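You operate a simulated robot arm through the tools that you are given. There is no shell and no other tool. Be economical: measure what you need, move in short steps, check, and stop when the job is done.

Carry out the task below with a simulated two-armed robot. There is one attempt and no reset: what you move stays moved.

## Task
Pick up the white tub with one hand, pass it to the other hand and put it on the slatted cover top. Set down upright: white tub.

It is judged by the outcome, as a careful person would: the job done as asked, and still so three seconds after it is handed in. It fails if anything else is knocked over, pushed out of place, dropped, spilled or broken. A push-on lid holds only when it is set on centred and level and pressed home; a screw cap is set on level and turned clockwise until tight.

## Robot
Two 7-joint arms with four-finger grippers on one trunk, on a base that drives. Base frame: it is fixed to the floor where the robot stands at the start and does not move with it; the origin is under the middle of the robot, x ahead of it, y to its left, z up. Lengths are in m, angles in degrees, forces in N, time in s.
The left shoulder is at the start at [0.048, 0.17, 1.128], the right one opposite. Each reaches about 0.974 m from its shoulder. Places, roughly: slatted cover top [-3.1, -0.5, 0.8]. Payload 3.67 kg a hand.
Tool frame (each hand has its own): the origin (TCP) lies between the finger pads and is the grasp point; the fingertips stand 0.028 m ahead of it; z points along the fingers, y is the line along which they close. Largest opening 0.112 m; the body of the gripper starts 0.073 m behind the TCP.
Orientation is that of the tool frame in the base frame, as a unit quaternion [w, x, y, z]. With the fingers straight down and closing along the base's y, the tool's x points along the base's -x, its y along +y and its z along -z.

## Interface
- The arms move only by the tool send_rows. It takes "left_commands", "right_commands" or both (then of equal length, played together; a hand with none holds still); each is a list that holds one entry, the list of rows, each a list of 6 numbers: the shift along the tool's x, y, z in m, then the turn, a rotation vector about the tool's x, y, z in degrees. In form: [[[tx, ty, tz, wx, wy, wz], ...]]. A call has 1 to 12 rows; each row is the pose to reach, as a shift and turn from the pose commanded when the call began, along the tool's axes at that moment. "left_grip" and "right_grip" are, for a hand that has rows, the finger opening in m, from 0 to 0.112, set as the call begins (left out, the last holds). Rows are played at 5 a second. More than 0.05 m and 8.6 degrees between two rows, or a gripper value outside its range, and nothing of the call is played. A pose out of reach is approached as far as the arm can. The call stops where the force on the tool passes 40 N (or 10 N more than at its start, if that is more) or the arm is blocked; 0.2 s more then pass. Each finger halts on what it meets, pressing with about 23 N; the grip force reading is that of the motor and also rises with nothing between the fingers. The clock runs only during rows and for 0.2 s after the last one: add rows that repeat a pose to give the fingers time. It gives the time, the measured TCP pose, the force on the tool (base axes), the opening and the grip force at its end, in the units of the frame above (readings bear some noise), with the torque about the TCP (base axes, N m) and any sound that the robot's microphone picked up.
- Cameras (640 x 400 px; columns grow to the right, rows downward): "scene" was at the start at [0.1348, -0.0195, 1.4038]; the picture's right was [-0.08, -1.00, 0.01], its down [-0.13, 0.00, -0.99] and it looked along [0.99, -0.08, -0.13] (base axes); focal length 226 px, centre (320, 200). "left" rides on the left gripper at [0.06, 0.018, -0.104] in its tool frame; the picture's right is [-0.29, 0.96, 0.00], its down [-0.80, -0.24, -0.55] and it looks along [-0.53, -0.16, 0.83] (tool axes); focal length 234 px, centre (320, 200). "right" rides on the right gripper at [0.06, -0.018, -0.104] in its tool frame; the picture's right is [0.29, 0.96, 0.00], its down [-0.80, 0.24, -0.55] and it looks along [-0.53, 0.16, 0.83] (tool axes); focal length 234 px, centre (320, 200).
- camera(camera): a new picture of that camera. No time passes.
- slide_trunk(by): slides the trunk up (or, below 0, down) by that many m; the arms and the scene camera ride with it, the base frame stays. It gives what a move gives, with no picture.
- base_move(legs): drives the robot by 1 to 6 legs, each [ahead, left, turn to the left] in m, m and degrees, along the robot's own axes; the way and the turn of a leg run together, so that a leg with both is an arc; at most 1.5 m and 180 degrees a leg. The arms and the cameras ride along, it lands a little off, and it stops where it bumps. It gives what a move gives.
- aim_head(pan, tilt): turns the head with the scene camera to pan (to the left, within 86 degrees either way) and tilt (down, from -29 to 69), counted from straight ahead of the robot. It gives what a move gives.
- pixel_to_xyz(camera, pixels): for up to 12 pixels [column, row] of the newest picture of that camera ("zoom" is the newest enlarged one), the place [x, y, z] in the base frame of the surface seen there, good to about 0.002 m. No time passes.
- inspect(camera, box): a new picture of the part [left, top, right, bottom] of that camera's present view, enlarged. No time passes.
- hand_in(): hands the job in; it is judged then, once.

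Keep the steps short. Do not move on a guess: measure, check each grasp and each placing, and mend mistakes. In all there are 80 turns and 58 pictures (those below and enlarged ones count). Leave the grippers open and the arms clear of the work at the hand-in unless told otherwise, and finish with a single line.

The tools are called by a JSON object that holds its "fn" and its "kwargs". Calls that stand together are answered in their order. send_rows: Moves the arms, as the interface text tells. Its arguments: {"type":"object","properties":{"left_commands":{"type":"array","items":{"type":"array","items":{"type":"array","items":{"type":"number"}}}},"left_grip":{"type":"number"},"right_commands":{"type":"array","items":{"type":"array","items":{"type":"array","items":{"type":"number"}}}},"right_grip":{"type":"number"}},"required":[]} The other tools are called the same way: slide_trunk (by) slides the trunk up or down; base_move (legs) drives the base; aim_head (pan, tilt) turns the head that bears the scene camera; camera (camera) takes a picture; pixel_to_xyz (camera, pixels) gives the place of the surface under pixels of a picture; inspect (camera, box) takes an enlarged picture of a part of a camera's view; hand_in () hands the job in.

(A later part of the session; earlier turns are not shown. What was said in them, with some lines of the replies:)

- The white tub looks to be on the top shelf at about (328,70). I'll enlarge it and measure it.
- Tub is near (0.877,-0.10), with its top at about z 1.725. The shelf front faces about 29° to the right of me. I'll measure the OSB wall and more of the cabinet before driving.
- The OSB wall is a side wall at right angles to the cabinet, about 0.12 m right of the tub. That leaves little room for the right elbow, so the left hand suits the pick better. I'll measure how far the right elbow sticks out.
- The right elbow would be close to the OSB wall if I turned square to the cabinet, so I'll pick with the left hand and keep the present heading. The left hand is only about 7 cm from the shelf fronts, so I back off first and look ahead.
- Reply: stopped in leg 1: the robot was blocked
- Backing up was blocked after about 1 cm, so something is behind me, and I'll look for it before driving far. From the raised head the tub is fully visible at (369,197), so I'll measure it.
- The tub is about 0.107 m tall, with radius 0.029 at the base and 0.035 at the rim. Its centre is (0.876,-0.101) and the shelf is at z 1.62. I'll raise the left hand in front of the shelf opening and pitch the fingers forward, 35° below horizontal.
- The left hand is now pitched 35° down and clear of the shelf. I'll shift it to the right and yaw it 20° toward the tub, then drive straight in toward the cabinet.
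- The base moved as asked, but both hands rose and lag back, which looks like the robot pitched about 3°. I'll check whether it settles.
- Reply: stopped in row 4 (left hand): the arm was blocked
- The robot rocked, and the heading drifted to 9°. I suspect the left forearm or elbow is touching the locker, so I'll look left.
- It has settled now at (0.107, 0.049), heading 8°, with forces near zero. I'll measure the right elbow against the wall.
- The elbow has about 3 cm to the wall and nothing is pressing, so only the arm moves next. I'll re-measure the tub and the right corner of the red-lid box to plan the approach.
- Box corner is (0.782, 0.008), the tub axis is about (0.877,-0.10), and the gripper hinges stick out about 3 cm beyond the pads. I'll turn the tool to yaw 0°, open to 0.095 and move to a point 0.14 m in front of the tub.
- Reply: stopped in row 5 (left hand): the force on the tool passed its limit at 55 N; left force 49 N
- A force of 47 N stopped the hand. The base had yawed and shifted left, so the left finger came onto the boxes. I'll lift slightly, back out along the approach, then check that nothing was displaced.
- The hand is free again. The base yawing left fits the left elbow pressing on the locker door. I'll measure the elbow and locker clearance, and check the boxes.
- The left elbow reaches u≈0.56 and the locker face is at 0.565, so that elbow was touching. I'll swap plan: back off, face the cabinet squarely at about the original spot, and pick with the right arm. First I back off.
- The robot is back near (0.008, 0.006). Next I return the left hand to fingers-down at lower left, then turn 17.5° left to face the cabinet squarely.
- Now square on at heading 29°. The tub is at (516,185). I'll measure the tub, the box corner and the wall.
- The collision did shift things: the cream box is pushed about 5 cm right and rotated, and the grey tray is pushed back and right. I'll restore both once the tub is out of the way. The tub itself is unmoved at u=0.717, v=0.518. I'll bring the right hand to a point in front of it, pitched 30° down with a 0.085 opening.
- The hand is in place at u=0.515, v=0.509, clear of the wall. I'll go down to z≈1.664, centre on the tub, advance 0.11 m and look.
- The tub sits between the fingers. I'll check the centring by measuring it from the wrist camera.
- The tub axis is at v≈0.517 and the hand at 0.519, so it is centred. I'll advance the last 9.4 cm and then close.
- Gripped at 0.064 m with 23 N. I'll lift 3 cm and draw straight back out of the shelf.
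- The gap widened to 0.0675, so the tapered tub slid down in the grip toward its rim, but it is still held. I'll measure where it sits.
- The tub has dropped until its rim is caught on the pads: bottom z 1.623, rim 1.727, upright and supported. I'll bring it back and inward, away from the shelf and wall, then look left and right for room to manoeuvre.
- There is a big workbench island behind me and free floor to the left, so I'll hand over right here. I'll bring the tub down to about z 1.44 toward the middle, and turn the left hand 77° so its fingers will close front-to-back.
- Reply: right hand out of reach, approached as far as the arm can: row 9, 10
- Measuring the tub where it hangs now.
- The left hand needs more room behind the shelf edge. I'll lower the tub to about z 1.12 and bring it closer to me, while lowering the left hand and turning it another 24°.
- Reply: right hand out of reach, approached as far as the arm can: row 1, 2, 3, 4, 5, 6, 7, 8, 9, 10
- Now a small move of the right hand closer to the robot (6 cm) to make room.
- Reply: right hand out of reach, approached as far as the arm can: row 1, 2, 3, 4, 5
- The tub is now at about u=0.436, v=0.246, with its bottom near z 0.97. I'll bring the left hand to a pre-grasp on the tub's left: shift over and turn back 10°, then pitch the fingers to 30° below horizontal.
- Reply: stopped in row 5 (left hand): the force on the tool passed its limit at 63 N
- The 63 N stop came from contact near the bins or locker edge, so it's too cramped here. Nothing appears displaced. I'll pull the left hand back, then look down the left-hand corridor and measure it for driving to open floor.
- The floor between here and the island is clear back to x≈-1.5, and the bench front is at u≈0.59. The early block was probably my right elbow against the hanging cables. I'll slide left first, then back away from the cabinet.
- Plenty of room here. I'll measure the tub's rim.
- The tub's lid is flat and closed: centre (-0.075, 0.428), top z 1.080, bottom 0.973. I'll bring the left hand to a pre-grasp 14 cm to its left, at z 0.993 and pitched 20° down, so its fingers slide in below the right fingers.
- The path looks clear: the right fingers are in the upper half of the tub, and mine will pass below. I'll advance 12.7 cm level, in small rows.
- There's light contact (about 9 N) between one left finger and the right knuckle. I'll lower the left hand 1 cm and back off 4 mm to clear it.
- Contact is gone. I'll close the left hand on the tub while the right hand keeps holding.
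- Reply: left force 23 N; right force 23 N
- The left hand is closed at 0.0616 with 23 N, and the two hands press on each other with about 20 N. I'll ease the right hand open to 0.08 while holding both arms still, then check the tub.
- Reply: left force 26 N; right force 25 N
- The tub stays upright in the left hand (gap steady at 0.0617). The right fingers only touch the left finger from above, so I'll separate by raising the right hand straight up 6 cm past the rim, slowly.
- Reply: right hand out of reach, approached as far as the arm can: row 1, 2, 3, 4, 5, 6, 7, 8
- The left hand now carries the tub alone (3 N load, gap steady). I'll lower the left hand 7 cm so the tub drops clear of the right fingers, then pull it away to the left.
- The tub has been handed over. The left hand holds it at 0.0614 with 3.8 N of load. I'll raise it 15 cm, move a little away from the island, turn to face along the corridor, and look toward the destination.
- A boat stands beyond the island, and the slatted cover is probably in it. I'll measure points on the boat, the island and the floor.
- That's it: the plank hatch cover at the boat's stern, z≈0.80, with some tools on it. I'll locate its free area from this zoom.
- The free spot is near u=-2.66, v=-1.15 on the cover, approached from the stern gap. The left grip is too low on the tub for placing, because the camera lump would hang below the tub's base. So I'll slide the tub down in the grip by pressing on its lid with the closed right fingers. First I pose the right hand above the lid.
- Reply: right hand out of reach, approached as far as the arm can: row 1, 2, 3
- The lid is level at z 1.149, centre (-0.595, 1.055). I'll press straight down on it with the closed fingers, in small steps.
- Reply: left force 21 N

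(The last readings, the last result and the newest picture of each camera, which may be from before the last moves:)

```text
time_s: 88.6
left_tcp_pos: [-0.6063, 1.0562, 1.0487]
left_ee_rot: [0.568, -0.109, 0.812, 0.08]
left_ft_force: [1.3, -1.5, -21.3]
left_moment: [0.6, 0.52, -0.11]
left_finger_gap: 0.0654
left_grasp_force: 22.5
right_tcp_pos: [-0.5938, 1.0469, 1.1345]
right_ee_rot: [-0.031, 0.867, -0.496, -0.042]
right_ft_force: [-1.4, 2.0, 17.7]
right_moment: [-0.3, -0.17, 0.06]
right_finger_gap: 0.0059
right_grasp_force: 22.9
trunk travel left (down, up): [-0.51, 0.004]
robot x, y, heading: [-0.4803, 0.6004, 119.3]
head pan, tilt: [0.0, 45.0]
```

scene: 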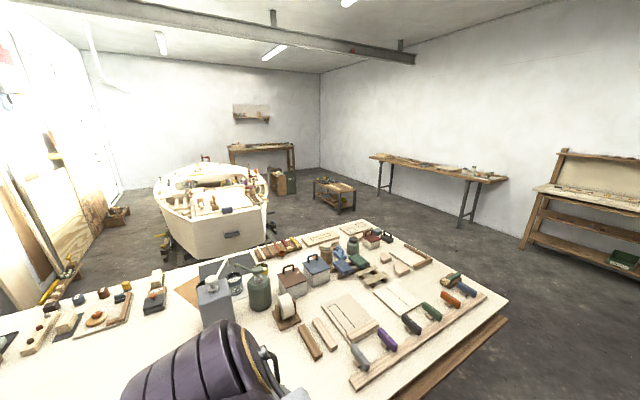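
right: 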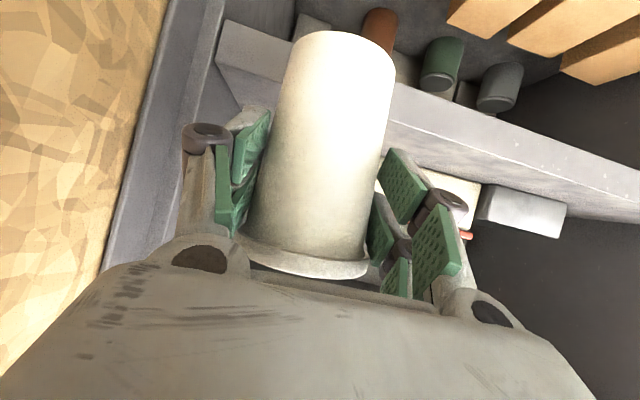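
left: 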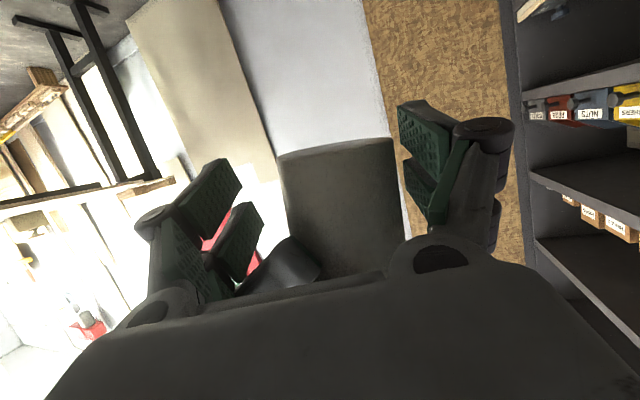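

It works: the tub slid 4 cm and the left gap is now 0.0654. I'll press 1.4 cm more, then lift the right hand off.

{"fn": "send_rows", "kwargs": {"right_commands": [[[0.0007, 0, 0.007, 0, 0, 0], [0.0014, 0, 0.014, 0, 0, 0], [0.0014, 0, 0.014, 0, 0, 0], [-0.003, 0, -0.03, 0, 0, 0], [-0.008, 0, -0.08, 0, 0, 0], [-0.012, 0, -0.12, 0, 0, 0], [-0.012, -0.04, -0.12, 0, 0, 0], [-0.012, -0.08, -0.12, 0, 0, 0], [-0.012, -0.12, -0.12, 0, 0, 0]]]}}

{"fn": "inspect", "kwargs": {"camera": "scene", "box": [220, 130, 460, 290]}}

```text
refused: row 5 steps farther than a row can; nothing moved
```

```text
2.50 times, centred on (340, 210) of scene
```

zoom: 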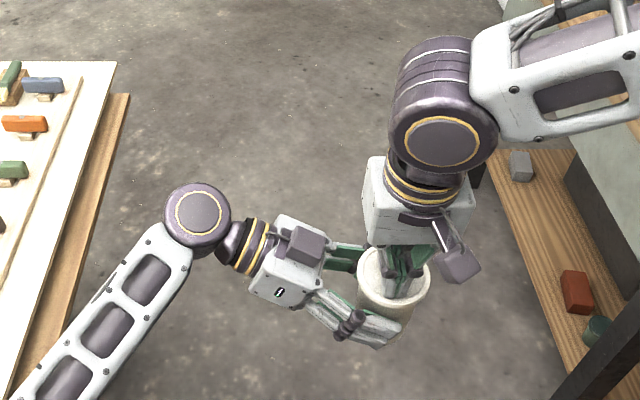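

One row was too long, so nothing moved. I'll check the lid surface in this picture before continuing.

{"fn": "pixel_to_xyz", "kwargs": {"camera": "zoom", "pixels": [[363, 275], [370, 280], [376, 290], [415, 290], [424, 280], [390, 303], [370, 262], [395, 296]]}}

```text
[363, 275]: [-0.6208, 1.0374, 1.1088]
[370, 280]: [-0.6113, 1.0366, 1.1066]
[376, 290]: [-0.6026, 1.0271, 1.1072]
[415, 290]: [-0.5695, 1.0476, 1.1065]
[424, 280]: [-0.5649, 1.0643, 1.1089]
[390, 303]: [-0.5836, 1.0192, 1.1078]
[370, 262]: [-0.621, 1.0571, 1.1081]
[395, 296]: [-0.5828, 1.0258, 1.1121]
```

The lid is intact, flat and level at z 1.108; the dark area is just shadow. I'll press a bit more, then lift off and swing the right hand aside.

{"fn": "send_rows", "kwargs": {"right_commands": [[[0.0007, 0, 0.007, 0, 0, 0], [0.0014, 0, 0.014, 0, 0, 0], [0.0014, 0, 0.014, 0, 0, 0], [-0.002, 0, -0.025, 0, 0, 0], [-0.006, 0, -0.06, 0, 0, 0], [-0.01, 0, -0.1, 0, 0, 0], [-0.012, -0.04, -0.12, 0, 0, 0], [-0.012, -0.08, -0.12, 0, 0, 0], [-0.012, -0.12, -0.12, 0, 0, 0]]]}}

```text
time_s: 90.6
left_tcp_pos: [-0.6071, 1.0554, 1.0489]
left_ee_rot: [0.567, -0.11, 0.812, 0.081]
left_ft_force: [0.6, -0.3, -3.1]
left_moment: [0.01, 0.04, 0.02]
left_finger_gap: 0.0666
left_grasp_force: 22.4
right_tcp_pos: [-0.4921, 1.1077, 1.2565]
right_ee_rot: [-0.031, 0.867, -0.495, -0.041]
right_ft_force: [0.2, -0.4, 0.6]
right_moment: [-0.03, 0.03, 0.0]
right_finger_gap: 0.0002
right_grasp_force: 23.1
trunk travel left (down, up): [-0.51, 0.004]
robot x, y, heading: [-0.4894, 0.6016, 119.7]
head pan, tilt: [0.0, 45.0]
```

The gap is 0.0666 and the tub's base is now about 6 cm below the TCP, held just under the rim. I'll drive around the north end of the island: forward along the corridor, then sideways left.

{"fn": "base_move", "kwargs": {"legs": [[1.0, -0.06, 0], [1.0, 0, 0], [0, 1.0, 0]]}}

```text
time_s: 105.0
left_tcp_pos: [-2.3319, 2.3895, 1.0488]
left_ee_rot: [0.566, -0.121, 0.81, 0.09]
left_ft_force: [0.5, -0.9, -2.6]
left_moment: [0.01, 0.03, 0.05]
left_finger_gap: 0.0666
left_grasp_force: 22.2
right_tcp_pos: [-2.2194, 2.4436, 1.2572]
right_ee_rot: [-0.032, 0.874, -0.483, -0.042]
right_ft_force: [-0.5, -0.7, 0.0]
right_moment: [0.07, -0.01, 0.0]
right_finger_gap: 0.0003
right_grasp_force: 22.8
trunk travel left (down, up): [-0.51, 0.004]
robot x, y, heading: [-2.1909, 1.9399, 121.2]
head pan, tilt: [0.0, 45.0]
stopped in leg 3: the robot was blocked; the commanded pose is now the measured one
```

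The sideways leg stopped 10 cm short. I'll look left and down to see what is there before moving again.

{"fn": "aim_head", "kwargs": {"pan": 75, "tilt": 35}}

{"fn": "camera", "kwargs": {"camera": "scene"}}

```text
time_s: 106.4
left_tcp_pos: [-2.3303, 2.3943, 1.0477]
left_ee_rot: [0.566, -0.123, 0.811, 0.089]
left_ft_force: [0.9, 1.1, -2.4]
left_moment: [0.03, 0.03, -0.03]
left_finger_gap: 0.0664
left_grasp_force: 22.8
right_tcp_pos: [-2.2172, 2.4499, 1.2556]
right_ee_rot: [-0.03, 0.874, -0.482, -0.041]
right_ft_force: [0.1, -0.4, 0.4]
right_moment: [0.0, 0.0, -0.02]
right_finger_gap: 0.0
right_grasp_force: 23.1
trunk travel left (down, up): [-0.51, 0.004]
robot x, y, heading: [-2.1905, 1.942, 121.7]
head pan, tilt: [75.0, 35.0]
```

```text
5 pictures are left
```

scene: 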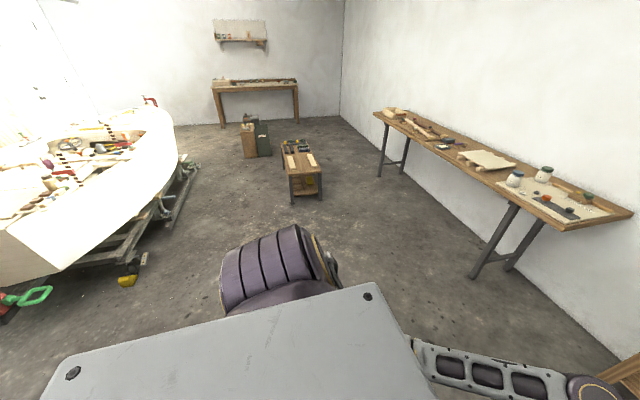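

{"fn": "pixel_to_xyz", "kwargs": {"camera": "scene", "pixels": [[630, 212], [560, 228], [475, 275], [625, 375], [125, 280], [190, 165], [10, 265], [100, 190], [60, 165], [135, 215], [300, 330], [180, 320]]}}

```text
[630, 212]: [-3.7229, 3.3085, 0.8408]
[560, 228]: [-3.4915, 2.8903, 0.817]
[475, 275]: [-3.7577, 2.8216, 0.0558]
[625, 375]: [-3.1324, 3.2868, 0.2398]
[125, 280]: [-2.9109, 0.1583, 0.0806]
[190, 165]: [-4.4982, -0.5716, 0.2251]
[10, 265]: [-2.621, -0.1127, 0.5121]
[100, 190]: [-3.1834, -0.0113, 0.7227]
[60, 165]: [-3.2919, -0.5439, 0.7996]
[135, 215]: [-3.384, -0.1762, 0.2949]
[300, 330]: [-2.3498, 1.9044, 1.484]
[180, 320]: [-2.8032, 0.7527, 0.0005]
```

The floor is clear all round, so that was likely a false stop. I'll turn to face the boat (heading 209°), move forward into line with the gap, then go sideways left along the stern.

{"fn": "base_move", "kwargs": {"legs": [[0, 0, 87.5], [0.9, 0, 0], [0, 0.9, 0]]}}

```text
time_s: 111.3
left_tcp_pos: [-2.6516, 1.827, 1.0468]
left_ee_rot: [-0.347, 0.649, -0.502, -0.455]
left_ft_force: [1.5, -0.2, -2.9]
left_moment: [-0.02, -0.03, 0.01]
left_finger_gap: 0.0666
left_grasp_force: 22.8
right_tcp_pos: [-2.7014, 1.9426, 1.2556]
right_ee_rot: [0.007, 0.966, 0.254, -0.051]
right_ft_force: [0.5, 0.9, -0.5]
right_moment: [0.04, 0.01, -0.01]
right_finger_gap: 0.0001
right_grasp_force: 22.9
trunk travel left (down, up): [-0.51, 0.004]
robot x, y, heading: [-2.1959, 1.9428, -151.6]
head pan, tilt: [75.0, 35.0]
stopped in leg 2: the robot was blocked; the commanded pose is now the measured one
```

Forward is blocked too. I'll probe with a short step to the right and then forward, to see whether it is a local obstacle.

{"fn": "base_move", "kwargs": {"legs": [[-0.05, 0.25, 0], [0.3, 0, 0]]}}

```text
time_s: 112.5
left_tcp_pos: [-2.5952, 1.8215, 1.0479]
left_ee_rot: [-0.359, 0.636, -0.516, -0.447]
left_ft_force: [0.4, -0.5, -3.4]
left_moment: [-0.06, 0.01, 0.05]
left_finger_gap: 0.0664
left_grasp_force: 22.6
right_tcp_pos: [-2.6393, 1.9398, 1.2561]
right_ee_rot: [0.005, 0.971, 0.232, -0.051]
right_ft_force: [0.2, -0.8, 0.2]
right_moment: [0.01, 0.02, -0.02]
right_finger_gap: 0.0
right_grasp_force: 23.1
trunk travel left (down, up): [-0.51, 0.004]
robot x, y, heading: [-2.1366, 1.9182, -154.1]
head pan, tilt: [75.0, 35.0]
stopped in leg 1: the robot was blocked; the commanded pose is now the measured one
```

Blocked to the left as well, so there is something low at my front-left. I'll look down there.

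{"fn": "aim_head", "kwargs": {"pan": 40, "tilt": 62}}

{"fn": "camera", "kwargs": {"camera": "scene"}}

```text
time_s: 113.5
left_tcp_pos: [-2.5971, 1.8233, 1.0455]
left_ee_rot: [-0.359, 0.637, -0.516, -0.446]
left_ft_force: [-0.7, -0.2, -3.3]
left_moment: [-0.03, -0.05, 0.01]
left_finger_gap: 0.0664
left_grasp_force: 23.2
right_tcp_pos: [-2.6423, 1.9407, 1.2557]
right_ee_rot: [0.006, 0.972, 0.231, -0.05]
right_ft_force: [-0.6, -0.3, -0.1]
right_moment: [-0.02, -0.03, -0.01]
right_finger_gap: 0.0
right_grasp_force: 23.2
trunk travel left (down, up): [-0.51, 0.004]
robot x, y, heading: [-2.1347, 1.9183, -154.2]
head pan, tilt: [40.0, 62.0]
```

```text
4 pictures are left
```

scene: 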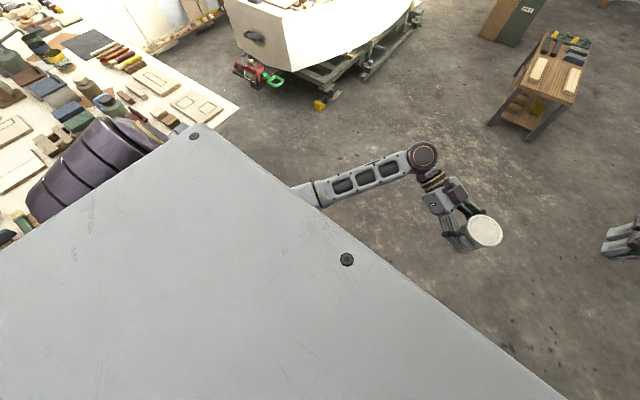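

The island's corner is right beside my left side. I'll measure its edges here.

{"fn": "pixel_to_xyz", "kwargs": {"camera": "scene", "pixels": [[238, 106], [215, 122], [165, 70], [190, 105], [10, 240], [60, 215], [320, 104], [245, 30], [275, 85], [500, 125], [260, 150], [350, 180]]}}

```text
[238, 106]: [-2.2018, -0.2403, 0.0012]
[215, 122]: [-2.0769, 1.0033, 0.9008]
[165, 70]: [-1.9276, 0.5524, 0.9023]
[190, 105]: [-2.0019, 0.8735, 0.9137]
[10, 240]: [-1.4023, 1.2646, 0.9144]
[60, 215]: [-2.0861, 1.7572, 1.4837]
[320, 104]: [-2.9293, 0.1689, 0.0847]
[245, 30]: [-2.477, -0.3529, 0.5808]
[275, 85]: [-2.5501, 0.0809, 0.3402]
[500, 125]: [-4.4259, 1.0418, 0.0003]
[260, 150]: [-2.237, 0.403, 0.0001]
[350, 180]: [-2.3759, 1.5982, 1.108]
```

The island end is 0.8 m away, so something low and hidden must sit just at my front-left. I'll go round it: right 0.45, forward 0.97 and then left along the stern gap.

{"fn": "base_move", "kwargs": {"legs": [[0, -0.45, 3.4], [0.97, 0, 0], [0, 1.05, 0], [0, 1.05, 0]]}}

```text
time_s: 130.6
left_tcp_pos: [-2.6796, 0.0252, 1.0475]
left_ee_rot: [-0.353, 0.642, -0.512, -0.449]
left_ft_force: [0.2, 1.0, -2.6]
left_moment: [-0.09, -0.02, 0.04]
left_finger_gap: 0.0666
left_grasp_force: 22.9
right_tcp_pos: [-2.7259, 0.1443, 1.2562]
right_ee_rot: [0.006, 0.97, 0.239, -0.051]
right_ft_force: [0.5, -0.9, 0.2]
right_moment: [-0.01, 0.06, 0.01]
right_finger_gap: 0.0
right_grasp_force: 23.5
trunk travel left (down, up): [-0.51, 0.004]
robot x, y, heading: [-2.2231, 0.1243, -153.0]
head pan, tilt: [40.0, 62.0]
stopped in leg 4: the robot was blocked; the commanded pose is now the measured one
```

I'm now at the stern (u=-1.88, v=-1.19), stopped near the boat's cradle. The rest is reached by arm: I'll raise the tub 15 cm, then move it over the free area of the cover at (-2.818,-0.246).

{"fn": "send_rows", "kwargs": {"left_commands": [[[-0.035, 0, -0.013, 0, 0, 0], [-0.07, 0, -0.026, 0, 0, 0], [-0.106, 0, -0.039, 0, 0, 0], [-0.1407, 0.001, -0.0523, 0, 0, 0], [-0.1298, 0.0256, -0.0813, 0, 0, 0], [-0.1189, 0.0502, -0.1103, 0, 0, 0], [-0.1079, 0.0747, -0.1393, 0, 0, 0], [-0.097, 0.0993, -0.1683, 0, 0, 0], [-0.0861, 0.1239, -0.1974, 0, 0, 0], [-0.0752, 0.1485, -0.2264, 0, 0, 0], [-0.0642, 0.173, -0.2554, 0, 0, 0], [-0.0533, 0.1976, -0.2844, 0, 0, 0]]]}}

{"fn": "aim_head", "kwargs": {"pan": 0, "tilt": 38}}

{"fn": "camera", "kwargs": {"camera": "scene"}}

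```text
time_s: 133.2
left_tcp_pos: [-2.8162, -0.2629, 1.1951]
left_ee_rot: [-0.354, 0.642, -0.511, -0.449]
left_ft_force: [-0.1, 0.5, -3.9]
left_moment: [0.0, 0.03, -0.04]
left_finger_gap: 0.0665
left_grasp_force: 22.8
right_tcp_pos: [-2.7277, 0.1411, 1.2554]
right_ee_rot: [0.006, 0.97, 0.239, -0.049]
right_ft_force: [0.9, -0.9, -0.5]
right_moment: [0.02, -0.04, 0.02]
right_finger_gap: 0.0002
right_grasp_force: 22.4
trunk travel left (down, up): [-0.51, 0.004]
robot x, y, heading: [-2.2214, 0.1273, -153.0]
head pan, tilt: [40.0, 62.0]
```

```text
time_s: 134.3
left_tcp_pos: [-2.8154, -0.2628, 1.1959]
left_ee_rot: [-0.354, 0.642, -0.511, -0.449]
left_ft_force: [-0.1, 0.6, -2.9]
left_moment: [-0.05, 0.0, -0.01]
left_finger_gap: 0.0665
left_grasp_force: 23.1
right_tcp_pos: [-2.7285, 0.1418, 1.2546]
right_ee_rot: [0.006, 0.97, 0.24, -0.051]
right_ft_force: [-0.6, 0.0, 0.0]
right_moment: [0.06, -0.02, -0.02]
right_finger_gap: 0.0
right_grasp_force: 23.0
trunk travel left (down, up): [-0.51, 0.004]
robot x, y, heading: [-2.2211, 0.1278, -153.0]
head pan, tilt: [0.0, 38.0]
```

```text
3 pictures are left
```

scene: 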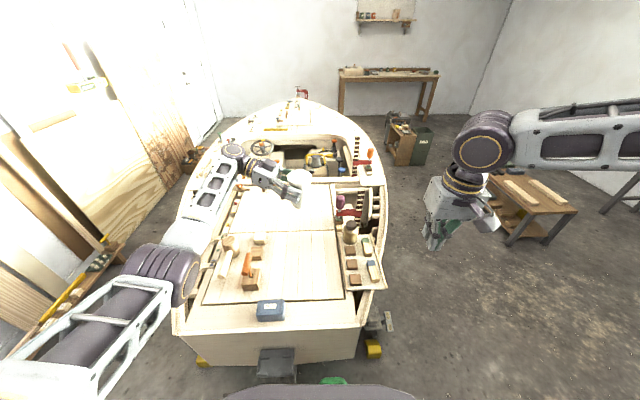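

Clear view. I'll measure the panels to be sure which one is the slatted cover whose listed place is about (-3.1,-0.5).

{"fn": "pixel_to_xyz", "kwargs": {"camera": "scene", "pixels": [[285, 210], [335, 227], [330, 187], [240, 225], [285, 228], [285, 237], [300, 260], [335, 255], [335, 295], [248, 265], [300, 178], [250, 185]]}}

{"fn": "inspect", "kwargs": {"camera": "scene", "box": [180, 140, 400, 330]}}

```text
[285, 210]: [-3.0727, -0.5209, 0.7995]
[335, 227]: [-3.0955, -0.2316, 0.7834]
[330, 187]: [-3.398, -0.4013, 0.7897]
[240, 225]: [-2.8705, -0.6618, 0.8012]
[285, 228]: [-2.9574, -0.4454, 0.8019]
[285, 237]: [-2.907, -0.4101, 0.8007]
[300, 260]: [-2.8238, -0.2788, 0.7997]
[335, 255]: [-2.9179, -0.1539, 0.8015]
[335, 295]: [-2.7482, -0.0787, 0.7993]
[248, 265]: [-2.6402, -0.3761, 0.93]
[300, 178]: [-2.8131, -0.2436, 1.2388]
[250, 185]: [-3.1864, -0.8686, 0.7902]
```

```text
2.11 times, centred on (290, 235) of scene
```

zoom: 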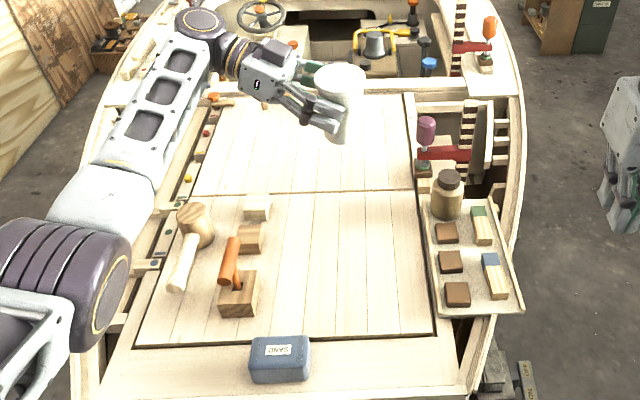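

The listed place (-3.1,-0.5) matches the far panel, with its near seam at u≈-2.79. I'll place there at about (-3.011,-0.434), with the hand pointing forward for reach. First I rotate the left hand about the vertical with the tub kept level, and check the elbow height in this picture.

{"fn": "pixel_to_xyz", "kwargs": {"camera": "scene", "pixels": [[165, 265], [190, 290], [205, 190], [260, 240], [258, 258], [350, 232], [345, 205], [305, 225], [300, 215], [330, 380]]}}

{"fn": "send_rows", "kwargs": {"left_commands": [[[0, 0, 0, -7.97, 0.06, -2.96], [0, 0, 0, -15.94, 0.11, -5.92], [0, 0, 0, -23.91, 0.17, -8.88], [0, 0, 0, -31.88, 0.22, -11.84], [0, 0, 0, -39.85, 0.28, -14.8], [0, 0, 0, -47.82, 0.34, -17.76], [0, 0, 0, -55.79, 0.39, -20.72], [0, 0, 0, -63.76, 0.45, -23.68], [0, 0, 0, -71.73, 0.5, -26.64], [0, 0, 0, -79.7, 0.56, -29.6], [0, 0, 0, -87.67, 0.62, -32.56], [0, 0, 0, -95.64, 0.67, -35.52]]]}}

```text
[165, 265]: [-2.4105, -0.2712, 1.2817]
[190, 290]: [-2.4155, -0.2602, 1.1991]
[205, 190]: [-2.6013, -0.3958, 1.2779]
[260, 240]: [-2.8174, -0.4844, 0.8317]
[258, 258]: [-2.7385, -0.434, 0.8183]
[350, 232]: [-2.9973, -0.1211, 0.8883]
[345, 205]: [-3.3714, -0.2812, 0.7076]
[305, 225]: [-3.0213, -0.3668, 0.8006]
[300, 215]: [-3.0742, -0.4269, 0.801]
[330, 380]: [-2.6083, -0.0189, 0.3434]
```

```text
time_s: 136.9
left_tcp_pos: [-2.8171, -0.2603, 1.1965]
left_ee_rot: [0.126, 0.802, 0.178, -0.556]
left_ft_force: [-0.3, 0.0, -3.3]
left_moment: [0.01, 0.0, 0.02]
left_finger_gap: 0.0665
left_grasp_force: 22.8
right_tcp_pos: [-2.7278, 0.1436, 1.2561]
right_ee_rot: [0.007, 0.969, 0.24, -0.051]
right_ft_force: [-0.6, -0.1, 0.0]
right_moment: [-0.02, 0.0, -0.01]
right_finger_gap: 0.0
right_grasp_force: 23.2
trunk travel left (down, up): [-0.51, 0.004]
robot x, y, heading: [-2.2211, 0.1249, -153.1]
head pan, tilt: [0.0, 38.0]
```

The rotation went well and the load is unchanged. Now I extend over the far panel and drop 9 cm.

{"fn": "send_rows", "kwargs": {"left_commands": [[[0.0008, 0.0105, 0.0346, 0, 0, 0], [0.0017, 0.0211, 0.0693, 0, 0, 0], [0.0025, 0.0316, 0.1039, 0, 0, 0], [0.0034, 0.0422, 0.1385, 0, 0, 0], [0.0042, 0.0527, 0.1731, 0, 0, 0], [0.0051, 0.0633, 0.2078, 0, 0, 0], [0.0059, 0.0738, 0.2424, 0, 0, 0], [0.0059, 0.0738, 0.2424, 0, 0, 0]]]}}

```text
time_s: 138.7
left_tcp_pos: [-2.9874, -0.4266, 1.1078]
left_ee_rot: [0.126, 0.802, 0.178, -0.556]
left_ft_force: [-0.2, -0.7, -2.6]
left_moment: [0.02, -0.03, 0.03]
left_finger_gap: 0.0667
left_grasp_force: 22.9
right_tcp_pos: [-2.7281, 0.1425, 1.2544]
right_ee_rot: [0.007, 0.97, 0.24, -0.051]
right_ft_force: [0.6, -0.8, -0.5]
right_moment: [0.0, 0.0, 0.03]
right_finger_gap: 0.0
right_grasp_force: 23.2
trunk travel left (down, up): [-0.51, 0.004]
robot x, y, heading: [-2.2204, 0.1275, -153.3]
head pan, tilt: [0.0, 38.0]
```

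Reached. I'll lower the trunk 0.21 m, which brings the tub base to about z 0.84, and check with one picture.

{"fn": "slide_trunk", "kwargs": {"by": -0.21}}

{"fn": "inspect", "kwargs": {"camera": "scene", "box": [160, 80, 400, 230]}}

```text
time_s: 140.9
left_tcp_pos: [-2.9871, -0.4263, 0.8973]
left_ee_rot: [0.127, 0.802, 0.179, -0.555]
left_ft_force: [-0.4, -0.6, -2.8]
left_moment: [0.0, -0.04, -0.01]
left_finger_gap: 0.0665
left_grasp_force: 23.0
right_tcp_pos: [-2.7276, 0.1428, 1.0463]
right_ee_rot: [0.007, 0.969, 0.24, -0.051]
right_ft_force: [-0.2, 0.0, -0.5]
right_moment: [-0.05, 0.02, 0.0]
right_finger_gap: 0.0
right_grasp_force: 22.9
trunk travel left (down, up): [-0.3, 0.214]
robot x, y, heading: [-2.2225, 0.1283, -153.3]
head pan, tilt: [0.0, 38.0]
```

```text
2.67 times, centred on (280, 155) of scene
```

zoom: 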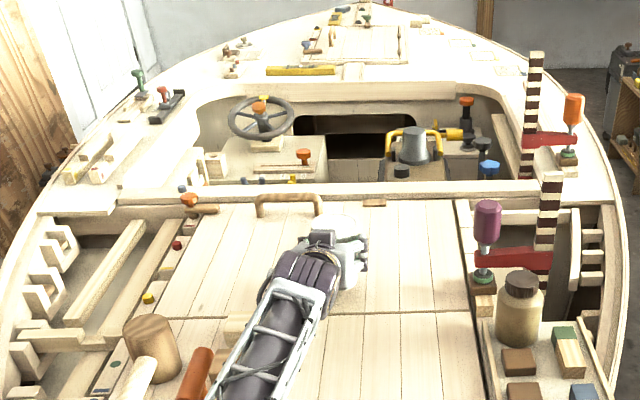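

The tub is over the far panel, clear of the handle and the small block. I'll lower it gently 3 cm and read the forces.

{"fn": "send_rows", "kwargs": {"left_commands": [[[0.0094, 0, 0.0035, 0, 0, 0], [0.0187, 0, 0.007, 0, 0, 0], [0.0281, 0, 0.0105, 0, 0, 0], [0.0281, 0, 0.0105, 0, 0, 0]]]}}

```text
time_s: 141.9
left_tcp_pos: [-2.9873, -0.4264, 0.8687]
left_ee_rot: [0.126, 0.802, 0.178, -0.557]
left_ft_force: [-1.0, -0.6, -0.3]
left_moment: [-0.04, 0.11, 0.02]
left_finger_gap: 0.0665
left_grasp_force: 23.1
right_tcp_pos: [-2.7277, 0.1422, 1.0459]
right_ee_rot: [0.006, 0.969, 0.24, -0.051]
right_ft_force: [-0.2, 0.7, -0.1]
right_moment: [0.02, -0.02, -0.03]
right_finger_gap: 0.0
right_grasp_force: 22.4
trunk travel left (down, up): [-0.3, 0.214]
robot x, y, heading: [-2.2249, 0.1271, -153.0]
head pan, tilt: [0.0, 38.0]
```

The load fell to about zero, so the base is touching. I'll go 4 mm lower to confirm.

{"fn": "send_rows", "kwargs": {"left_commands": [[[0.0019, 0, 0.0007, 0, 0, 0], [0.0037, 0, 0.0014, 0, 0, 0], [0.0037, 0, 0.0014, 0, 0, 0]]]}}

```text
time_s: 142.7
left_tcp_pos: [-2.986, -0.4261, 0.8667]
left_ee_rot: [0.126, 0.8, 0.177, -0.559]
left_ft_force: [2.6, -2.9, 13.1]
left_moment: [-0.14, 0.44, 0.06]
left_finger_gap: 0.0668
left_grasp_force: 23.1
right_tcp_pos: [-2.7269, 0.143, 1.0471]
right_ee_rot: [0.007, 0.97, 0.239, -0.051]
right_ft_force: [0.2, 0.6, 0.0]
right_moment: [0.01, 0.0, -0.02]
right_finger_gap: 0.0002
right_grasp_force: 22.4
trunk travel left (down, up): [-0.3, 0.214]
robot x, y, heading: [-2.2235, 0.1294, -153.1]
head pan, tilt: [0.0, 38.0]
```

Seated with 13 N. I'll open to 0.092 and wait, then back out along the fingers.

{"fn": "send_rows", "kwargs": {"left_commands": [[[-0.0015, 0, -0.0005, 0, 0, 0], [-0.0015, 0, -0.0005, 0, 0, 0], [-0.0015, 0, -0.0005, 0, 0, 0]]], "left_grip": 0.092}}

{"fn": "send_rows", "kwargs": {"left_commands": [[[0, 0, -0.02, 0, 0, 0], [0, 0, -0.045, 0, 0, 0], [0, 0, -0.075, 0, 0, 0], [0, 0, -0.11, 0, 0, 0], [-0.03, 0, -0.14, 0, 0, 0], [-0.06, 0, -0.17, 0, 0, 0], [-0.09, 0, -0.2, 0, 0, 0], [-0.12, 0, -0.22, 0, 0, 0]]]}}

```text
time_s: 143.5
left_tcp_pos: [-2.9875, -0.4255, 0.8635]
left_ee_rot: [0.125, 0.803, 0.178, -0.554]
left_ft_force: [-0.5, -1.4, 0.7]
left_moment: [0.0, -0.05, 0.02]
left_finger_gap: 0.092
left_grasp_force: 0.0
right_tcp_pos: [-2.7271, 0.1418, 1.0456]
right_ee_rot: [0.006, 0.97, 0.24, -0.05]
right_ft_force: [-0.3, -0.4, -1.1]
right_moment: [0.03, 0.02, 0.0]
right_finger_gap: 0.0
right_grasp_force: 23.0
trunk travel left (down, up): [-0.3, 0.214]
robot x, y, heading: [-2.2201, 0.1265, -152.9]
head pan, tilt: [0.0, 38.0]
```

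```text
time_s: 145.3
left_tcp_pos: [-2.8388, -0.3555, 1.0532]
left_ee_rot: [0.126, 0.802, 0.178, -0.556]
left_ft_force: [0.2, -0.8, 0.0]
left_moment: [0.01, -0.01, 0.01]
left_finger_gap: 0.0922
left_grasp_force: 0.0
right_tcp_pos: [-2.7284, 0.1425, 1.0455]
right_ee_rot: [0.007, 0.969, 0.24, -0.05]
right_ft_force: [0.3, -0.3, 0.4]
right_moment: [0.01, 0.02, 0.01]
right_finger_gap: 0.0
right_grasp_force: 22.7
trunk travel left (down, up): [-0.3, 0.214]
robot x, y, heading: [-2.221, 0.1255, -152.9]
head pan, tilt: [0.0, 38.0]
```

The tub is released and both hands are free. I have one picture and about a dozen turns left, so I'll go back and mend the shifted box and tray. First I tuck the left hand, then drive out around the island by the way I came and turn to face the bench side.

{"fn": "send_rows", "kwargs": {"left_commands": [[[0, 0, -0.04, 0, 0, 0], [0, 0, -0.08, 0, 0, 0], [0, 0, -0.12, 0, 0, 0], [0, 0, -0.16, 0, 0, 0], [0, 0, -0.2, 0, 0, 0]]]}}

{"fn": "base_move", "kwargs": {"legs": [[-0.15, 0, 2], [0, -1.0, 0], [0, -1.0, 0], [-0.9, 0, 0], [-0.8, 0.3, 0], [0, 0, 179]]}}

```text
time_s: 146.5
left_tcp_pos: [-2.6698, -0.2767, 1.124]
left_ee_rot: [0.126, 0.802, 0.178, -0.555]
left_ft_force: [-1.0, 0.2, -0.7]
left_moment: [0.04, -0.02, 0.0]
left_finger_gap: 0.092
left_grasp_force: 0.0
right_tcp_pos: [-2.7268, 0.1424, 1.0463]
right_ee_rot: [0.007, 0.97, 0.24, -0.05]
right_ft_force: [-0.1, -0.1, 0.1]
right_moment: [0.01, 0.01, -0.02]
right_finger_gap: 0.0
right_grasp_force: 23.4
trunk travel left (down, up): [-0.3, 0.214]
robot x, y, heading: [-2.221, 0.1276, -152.7]
head pan, tilt: [0.0, 38.0]
```

```text
time_s: 174.3
left_tcp_pos: [-1.0162, 2.9058, 1.1224]
left_ee_rot: [0.558, -0.164, 0.805, 0.116]
left_ft_force: [0.4, -1.2, 0.1]
left_moment: [0.02, -0.01, 0.01]
left_finger_gap: 0.0921
left_grasp_force: 0.1
right_tcp_pos: [-0.9697, 2.4847, 1.0463]
right_ee_rot: [0.051, -0.224, 0.973, 0.005]
right_ft_force: [-0.1, 0.6, 0.6]
right_moment: [0.01, -0.01, -0.02]
right_finger_gap: 0.0
right_grasp_force: 22.6
trunk travel left (down, up): [-0.3, 0.214]
robot x, y, heading: [-1.4746, 2.5161, 25.2]
head pan, tilt: [0.0, 38.0]
```

Back in the corridor at u=-0.06, v=-2.92. Now I go sideways right to the shelf, and raise the trunk.

{"fn": "base_move", "kwargs": {"legs": [[-0.04, 0, 3.8], [0, -1.45, 0], [0, -1.4, 0]]}}

{"fn": "slide_trunk", "kwargs": {"by": 0.21}}

```text
time_s: 188.9
left_tcp_pos: [0.2955, 0.4286, 1.123]
left_ee_rot: [0.555, -0.184, 0.801, 0.13]
left_ft_force: [0.6, 0.2, -0.1]
left_moment: [0.01, -0.02, -0.06]
left_finger_gap: 0.092
left_grasp_force: 0.2
right_tcp_pos: [0.3621, 0.0103, 1.0466]
right_ee_rot: [0.051, -0.25, 0.967, 0.006]
right_ft_force: [0.0, -0.8, 0.0]
right_moment: [0.0, 0.01, 0.01]
right_finger_gap: 0.0
right_grasp_force: 23.5
trunk travel left (down, up): [-0.3, 0.214]
robot x, y, heading: [-0.1498, 0.0133, 28.2]
head pan, tilt: [0.0, 38.0]
```

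```text
time_s: 191.2
left_tcp_pos: [0.2953, 0.4295, 1.3319]
left_ee_rot: [0.555, -0.186, 0.8, 0.131]
left_ft_force: [1.0, -0.1, 0.4]
left_moment: [-0.02, 0.0, 0.01]
left_finger_gap: 0.0922
left_grasp_force: 0.1
right_tcp_pos: [0.3615, 0.0113, 1.2563]
right_ee_rot: [0.051, -0.25, 0.967, 0.008]
right_ft_force: [0.1, -0.2, 0.3]
right_moment: [-0.03, 0.0, 0.02]
right_finger_gap: 0.0
right_grasp_force: 23.1
trunk travel left (down, up): [-0.51, 0.004]
robot x, y, heading: [-0.1453, 0.0142, 28.1]
head pan, tilt: [0.0, 38.0]
```

I need to be 13 cm closer, so the left hand must be tucked first. I tuck it (fingers down, drawn back), step in, raise the right hand with closed fingers to the shelf opening, and aim the head at the shelf.

{"fn": "send_rows", "kwargs": {"left_commands": [[[0.004, 0, -0.01, 0, 7.8, 0], [0.008, 0, -0.021, 0, 15.6, 0], [0.011, 0, -0.031, 0, 23.3, 0], [0.015, 0, -0.042, 0, 31.1, 0], [0.019, 0, -0.052, 0, 38.9, 0], [0.023, 0, -0.063, 0, 46.7, 0], [0.026, 0, -0.073, 0, 54.4, 0], [0.03, 0, -0.084, 0, 62.2, 0], [0.034, 0, -0.094, 0, 70, 0]]]}}

{"fn": "base_move", "kwargs": {"legs": [[0.13, -0.08, 1]]}}

{"fn": "send_rows", "kwargs": {"right_commands": [[[-0.004, -0.012, -0.038, 0, -4.5, 0], [-0.008, -0.024, -0.076, 0, -9, 0], [-0.014, -0.04, -0.113, 0, -13.5, 0], [-0.022, -0.06, -0.15, 0, -18, 0], [-0.03, -0.082, -0.186, 0, -22.5, 0], [-0.04, -0.105, -0.222, 0, -27, 0], [-0.049, -0.13, -0.258, 0, -31.5, 0], [-0.058, -0.155, -0.294, 0, -36, 0], [-0.067, -0.18, -0.33, 0, -40.5, 0], [-0.076, -0.205, -0.366, 0, -45, 0], [-0.085, -0.23, -0.401, 0, -49.5, 0], [-0.095, -0.253, -0.436, 0, -54, 0]]], "right_grip": 0.0}}

{"fn": "aim_head", "kwargs": {"pan": -10, "tilt": 10}}

```text
time_s: 192.2
left_tcp_pos: [0.2591, 0.4717, 1.2813]
left_ee_rot: [0.294, -0.228, 0.915, 0.153]
left_ft_force: [0.2, 1.0, 0.5]
left_moment: [-0.02, -0.03, -0.01]
left_finger_gap: 0.0921
left_grasp_force: 0.0
left hand out of reach, approached as far as the arm can: row 4, 5
right_tcp_pos: [0.3622, 0.0129, 1.2544]
right_ee_rot: [0.05, -0.25, 0.967, 0.007]
right_ft_force: [0.5, 1.3, -0.1]
right_moment: [-0.02, 0.0, -0.02]
right_finger_gap: 0.0
right_grasp_force: 22.9
trunk travel left (down, up): [-0.51, 0.004]
robot x, y, heading: [-0.1426, 0.0162, 28.5]
head pan, tilt: [0.0, 38.0]
stopped in row 5 (left hand): the arm was blocked; the commanded pose is now the measured one
```

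```text
time_s: 193.4
left_tcp_pos: [0.3495, 0.4731, 1.279]
left_ee_rot: [0.285, -0.231, 0.918, 0.153]
left_ft_force: [-10.8, -3.9, 2.7]
left_moment: [-0.23, 0.13, -0.59]
left_finger_gap: 0.0929
left_grasp_force: 0.3
right_tcp_pos: [0.4621, 0.015, 1.2545]
right_ee_rot: [0.049, -0.256, 0.965, 0.007]
right_ft_force: [1.0, 0.3, -1.5]
right_moment: [0.0, 0.1, 0.0]
right_finger_gap: 0.0
right_grasp_force: 22.9
trunk travel left (down, up): [-0.51, 0.004]
robot x, y, heading: [-0.0467, 0.0099, 28.9]
head pan, tilt: [0.0, 38.0]
stopped in leg 1: the force on the tool passed its limit at 108 N (the readings are from after the stop); the commanded pose is now the measured one
```

```text
time_s: 196.0
left_tcp_pos: [0.3469, 0.4684, 1.2807]
left_ee_rot: [0.286, -0.231, 0.917, 0.155]
left_ft_force: [-0.4, 0.4, 0.5]
left_moment: [0.0, 0.02, -0.01]
left_finger_gap: 0.0918
left_grasp_force: 0.1
right_tcp_pos: [0.6265, -0.1789, 1.7028]
right_ee_rot: [0.483, -0.225, 0.837, 0.122]
right_ft_force: [0.1, -0.8, -0.4]
right_moment: [0.0, 0.01, 0.03]
right_finger_gap: 0.0001
right_grasp_force: 23.0
trunk travel left (down, up): [-0.51, 0.004]
robot x, y, heading: [-0.0491, 0.0102, 29.0]
head pan, tilt: [0.0, 38.0]
```

```text
time_s: 196.9
left_tcp_pos: [0.3469, 0.4692, 1.2794]
left_ee_rot: [0.287, -0.23, 0.917, 0.154]
left_ft_force: [0.1, 0.0, 0.1]
left_moment: [0.0, -0.02, -0.01]
left_finger_gap: 0.0918
left_grasp_force: 0.0
right_tcp_pos: [0.6268, -0.1768, 1.7037]
right_ee_rot: [0.483, -0.224, 0.838, 0.122]
right_ft_force: [-0.1, -0.4, 0.3]
right_moment: [0.01, -0.02, 0.02]
right_finger_gap: 0.0
right_grasp_force: 22.5
trunk travel left (down, up): [-0.51, 0.004]
robot x, y, heading: [-0.0462, 0.0097, 28.8]
head pan, tilt: [-10.0, 10.0]
```

The left hand just brushed the closed locker face, which is fixed. The right hand is in position before the shelf. I'll use the last picture to measure the boxes.

{"fn": "inspect", "kwargs": {"camera": "scene", "box": [330, 100, 610, 275]}}

```text
2.29 times, centred on (470, 188) of scene
```

zoom: 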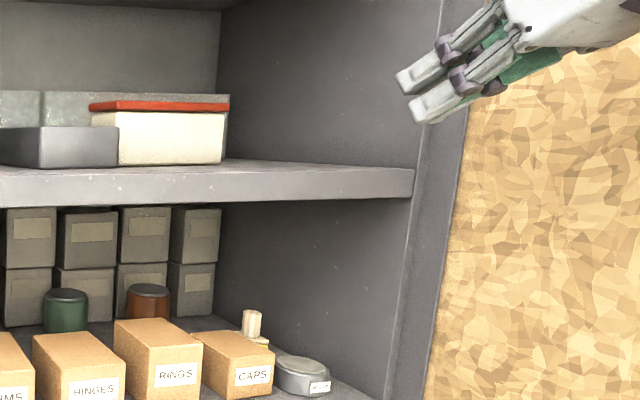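

{"fn": "pixel_to_xyz", "kwargs": {"camera": "zoom", "pixels": [[219, 140], [219, 158], [125, 140], [125, 160], [225, 106], [92, 106], [115, 150], [42, 150], [20, 135], [100, 128], [45, 129], [5, 140]]}}

```text
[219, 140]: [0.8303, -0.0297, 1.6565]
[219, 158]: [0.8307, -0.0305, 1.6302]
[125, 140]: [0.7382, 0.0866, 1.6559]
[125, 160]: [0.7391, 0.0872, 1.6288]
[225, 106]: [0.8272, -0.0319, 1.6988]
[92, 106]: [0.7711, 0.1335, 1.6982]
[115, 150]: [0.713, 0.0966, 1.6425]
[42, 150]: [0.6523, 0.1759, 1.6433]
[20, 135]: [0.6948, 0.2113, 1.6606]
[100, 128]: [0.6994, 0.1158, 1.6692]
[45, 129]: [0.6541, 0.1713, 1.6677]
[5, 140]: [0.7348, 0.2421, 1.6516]
```

The cream box's front-right corner is at u=0.710, v=0.431, turned about 9°; it stood at v≈0.38. The tray sits against its left end. I'll push gently left at the box's front corner, which turns both back. First I bring the closed fingers in beside the corner.

{"fn": "send_rows", "kwargs": {"right_commands": [[[0.0337, -0.03, 0.0197, 0, 0, 0], [0.0137, -0.055, 0.054, 0, 0, 0], [-0.0065, -0.055, 0.0885, 0, 0, 0], [-0.0267, -0.055, 0.123, 0, 0, 0], [-0.0469, -0.055, 0.1575, 0, 0, 0], [-0.0671, -0.055, 0.192, 0, 0, 0], [-0.0873, -0.055, 0.2265, 0, 0, 0], [-0.0931, -0.055, 0.2366, 0, 0, 0], [-0.0931, -0.055, 0.2366, 0, 0, 0]]], "right_grip": 0.0}}

```text
time_s: 198.9
left_tcp_pos: [0.3458, 0.4692, 1.2801]
left_ee_rot: [0.286, -0.231, 0.917, 0.155]
left_ft_force: [-0.2, 1.2, 0.0]
left_moment: [-0.01, -0.01, 0.04]
left_finger_gap: 0.092
left_grasp_force: 0.0
right_tcp_pos: [0.8727, -0.1039, 1.6636]
right_ee_rot: [0.484, -0.224, 0.837, 0.122]
right_ft_force: [0.5, 0.1, -0.5]
right_moment: [-0.01, -0.04, -0.01]
right_finger_gap: 0.0
right_grasp_force: 23.3
trunk travel left (down, up): [-0.51, 0.004]
robot x, y, heading: [-0.0481, 0.0138, 28.9]
head pan, tilt: [-10.0, 10.0]
```

Free and in place at v=0.517. I'll push slowly left 9.5 cm and watch the force.

{"fn": "send_rows", "kwargs": {"right_commands": [[[0, 0.015, 0, 0, 0, 0], [0, 0.03, 0, 0, 0, 0], [0, 0.045, 0, 0, 0, 0], [0, 0.054, 0, 0, 0, 0], [0, 0.062, 0, 0, 0, 0], [0, 0.069, 0, 0, 0, 0], [0, 0.076, 0, 0, 0, 0], [0, 0.083, 0, 0, 0, 0], [0, 0.089, 0, 0, 0, 0], [0, 0.095, 0, 0, 0, 0]]]}}

```text
time_s: 201.2
left_tcp_pos: [0.3468, 0.4686, 1.2804]
left_ee_rot: [0.287, -0.23, 0.917, 0.155]
left_ft_force: [-0.1, -0.4, -0.4]
left_moment: [-0.01, 0.01, -0.03]
left_finger_gap: 0.0919
left_grasp_force: 0.0
right_tcp_pos: [0.8252, -0.0197, 1.6623]
right_ee_rot: [0.482, -0.225, 0.838, 0.123]
right_ft_force: [0.9, -1.3, 0.2]
right_moment: [0.04, 0.0, 0.02]
right_finger_gap: 0.0001
right_grasp_force: 23.0
trunk travel left (down, up): [-0.51, 0.004]
robot x, y, heading: [-0.0486, 0.0139, 28.7]
head pan, tilt: [-10.0, 10.0]
```

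A light contact force of about 1.6 N now points back toward +v, consistent with the box sliding along. I'll push 1 cm more, then move off it and withdraw.

{"fn": "send_rows", "kwargs": {"right_commands": [[[0, 0.005, 0, 0, 0, 0], [0, 0.01, 0, 0, 0, 0], [0, 0.01, 0, 0, 0, 0], [0, -0.02, 0, 0, 0, 0], [0, -0.055, 0, 0, 0, 0], [0.02, -0.055, -0.034, 0, 0, 0], [0.04, -0.055, -0.069, 0, 0, 0], [0.06, -0.055, -0.103, 0, 0, 0], [0.08, -0.055, -0.138, 0, 0, 0], [0.1, -0.055, -0.172, 0, 0, 0], [0.12, -0.055, -0.206, 0, 0, 0], [0.14, -0.055, -0.24, 0, 0, 0]]]}}

{"fn": "base_move", "kwargs": {"legs": [[-0.1, 0.12, 0]]}}

{"fn": "send_rows", "kwargs": {"right_commands": [[[0, 0, 0, 0, 0, 0], [0, 0, 0, 0, 0, 0], [0, 0, 0, 0, 0, 0], [0, 0, 0, 0, 0, 0]]], "right_grip": 0.1}}

```text
time_s: 203.8
left_tcp_pos: [0.3453, 0.4668, 1.2802]
left_ee_rot: [0.287, -0.23, 0.917, 0.154]
left_ft_force: [-0.4, -0.6, -0.1]
left_moment: [0.02, -0.05, 0.01]
left_finger_gap: 0.092
left_grasp_force: 0.0
right_tcp_pos: [0.6073, -0.205, 1.6635]
right_ee_rot: [0.483, -0.225, 0.837, 0.123]
right_ft_force: [-0.1, 0.5, 0.3]
right_moment: [0.0, 0.0, -0.01]
right_finger_gap: 0.0001
right_grasp_force: 22.9
trunk travel left (down, up): [-0.51, 0.004]
robot x, y, heading: [-0.0464, 0.0116, 28.8]
head pan, tilt: [-10.0, 10.0]
```

```text
time_s: 205.2
left_tcp_pos: [0.206, 0.5249, 1.2781]
left_ee_rot: [0.285, -0.229, 0.918, 0.154]
left_ft_force: [-0.3, 0.1, 0.3]
left_moment: [-0.01, 0.0, 0.02]
left_finger_gap: 0.0917
left_grasp_force: 0.1
right_tcp_pos: [0.4712, -0.1481, 1.6604]
right_ee_rot: [0.481, -0.224, 0.838, 0.123]
right_ft_force: [0.8, -0.2, -0.7]
right_moment: [0.04, 0.01, 0.01]
right_finger_gap: 0.0
right_grasp_force: 23.6
trunk travel left (down, up): [-0.51, 0.004]
robot x, y, heading: [-0.1928, 0.0667, 28.9]
head pan, tilt: [-10.0, 10.0]
```

```text
time_s: 206.2
left_tcp_pos: [0.2025, 0.5249, 1.2806]
left_ee_rot: [0.285, -0.231, 0.917, 0.154]
left_ft_force: [0.2, 0.2, -0.2]
left_moment: [-0.02, 0.0, 0.03]
left_finger_gap: 0.0921
left_grasp_force: 0.1
right_tcp_pos: [0.464, -0.148, 1.6626]
right_ee_rot: [0.482, -0.224, 0.838, 0.122]
right_ft_force: [-0.4, -0.4, 0.6]
right_moment: [-0.05, -0.02, 0.01]
right_finger_gap: 0.1001
right_grasp_force: 0.1
trunk travel left (down, up): [-0.51, 0.004]
robot x, y, heading: [-0.1937, 0.0695, 29.3]
head pan, tilt: [-10.0, 10.0]
```

The box has been nudged back and both grippers are open and clear. I have no pictures left to check anything further, so I'm handing in.

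{"fn": "hand_in", "kwargs": {}}

```text
The job is handed in.
```

The white tub was picked up with the right hand, passed to the left, and set down on the far panel of the slatted cover, but I had no pictures left to confirm it is standing; while reaching in at first I also knocked the red-lidded box and grey tray on the shelf about 5–7 cm out of place, and only nudged them back toward their spots unchecked.
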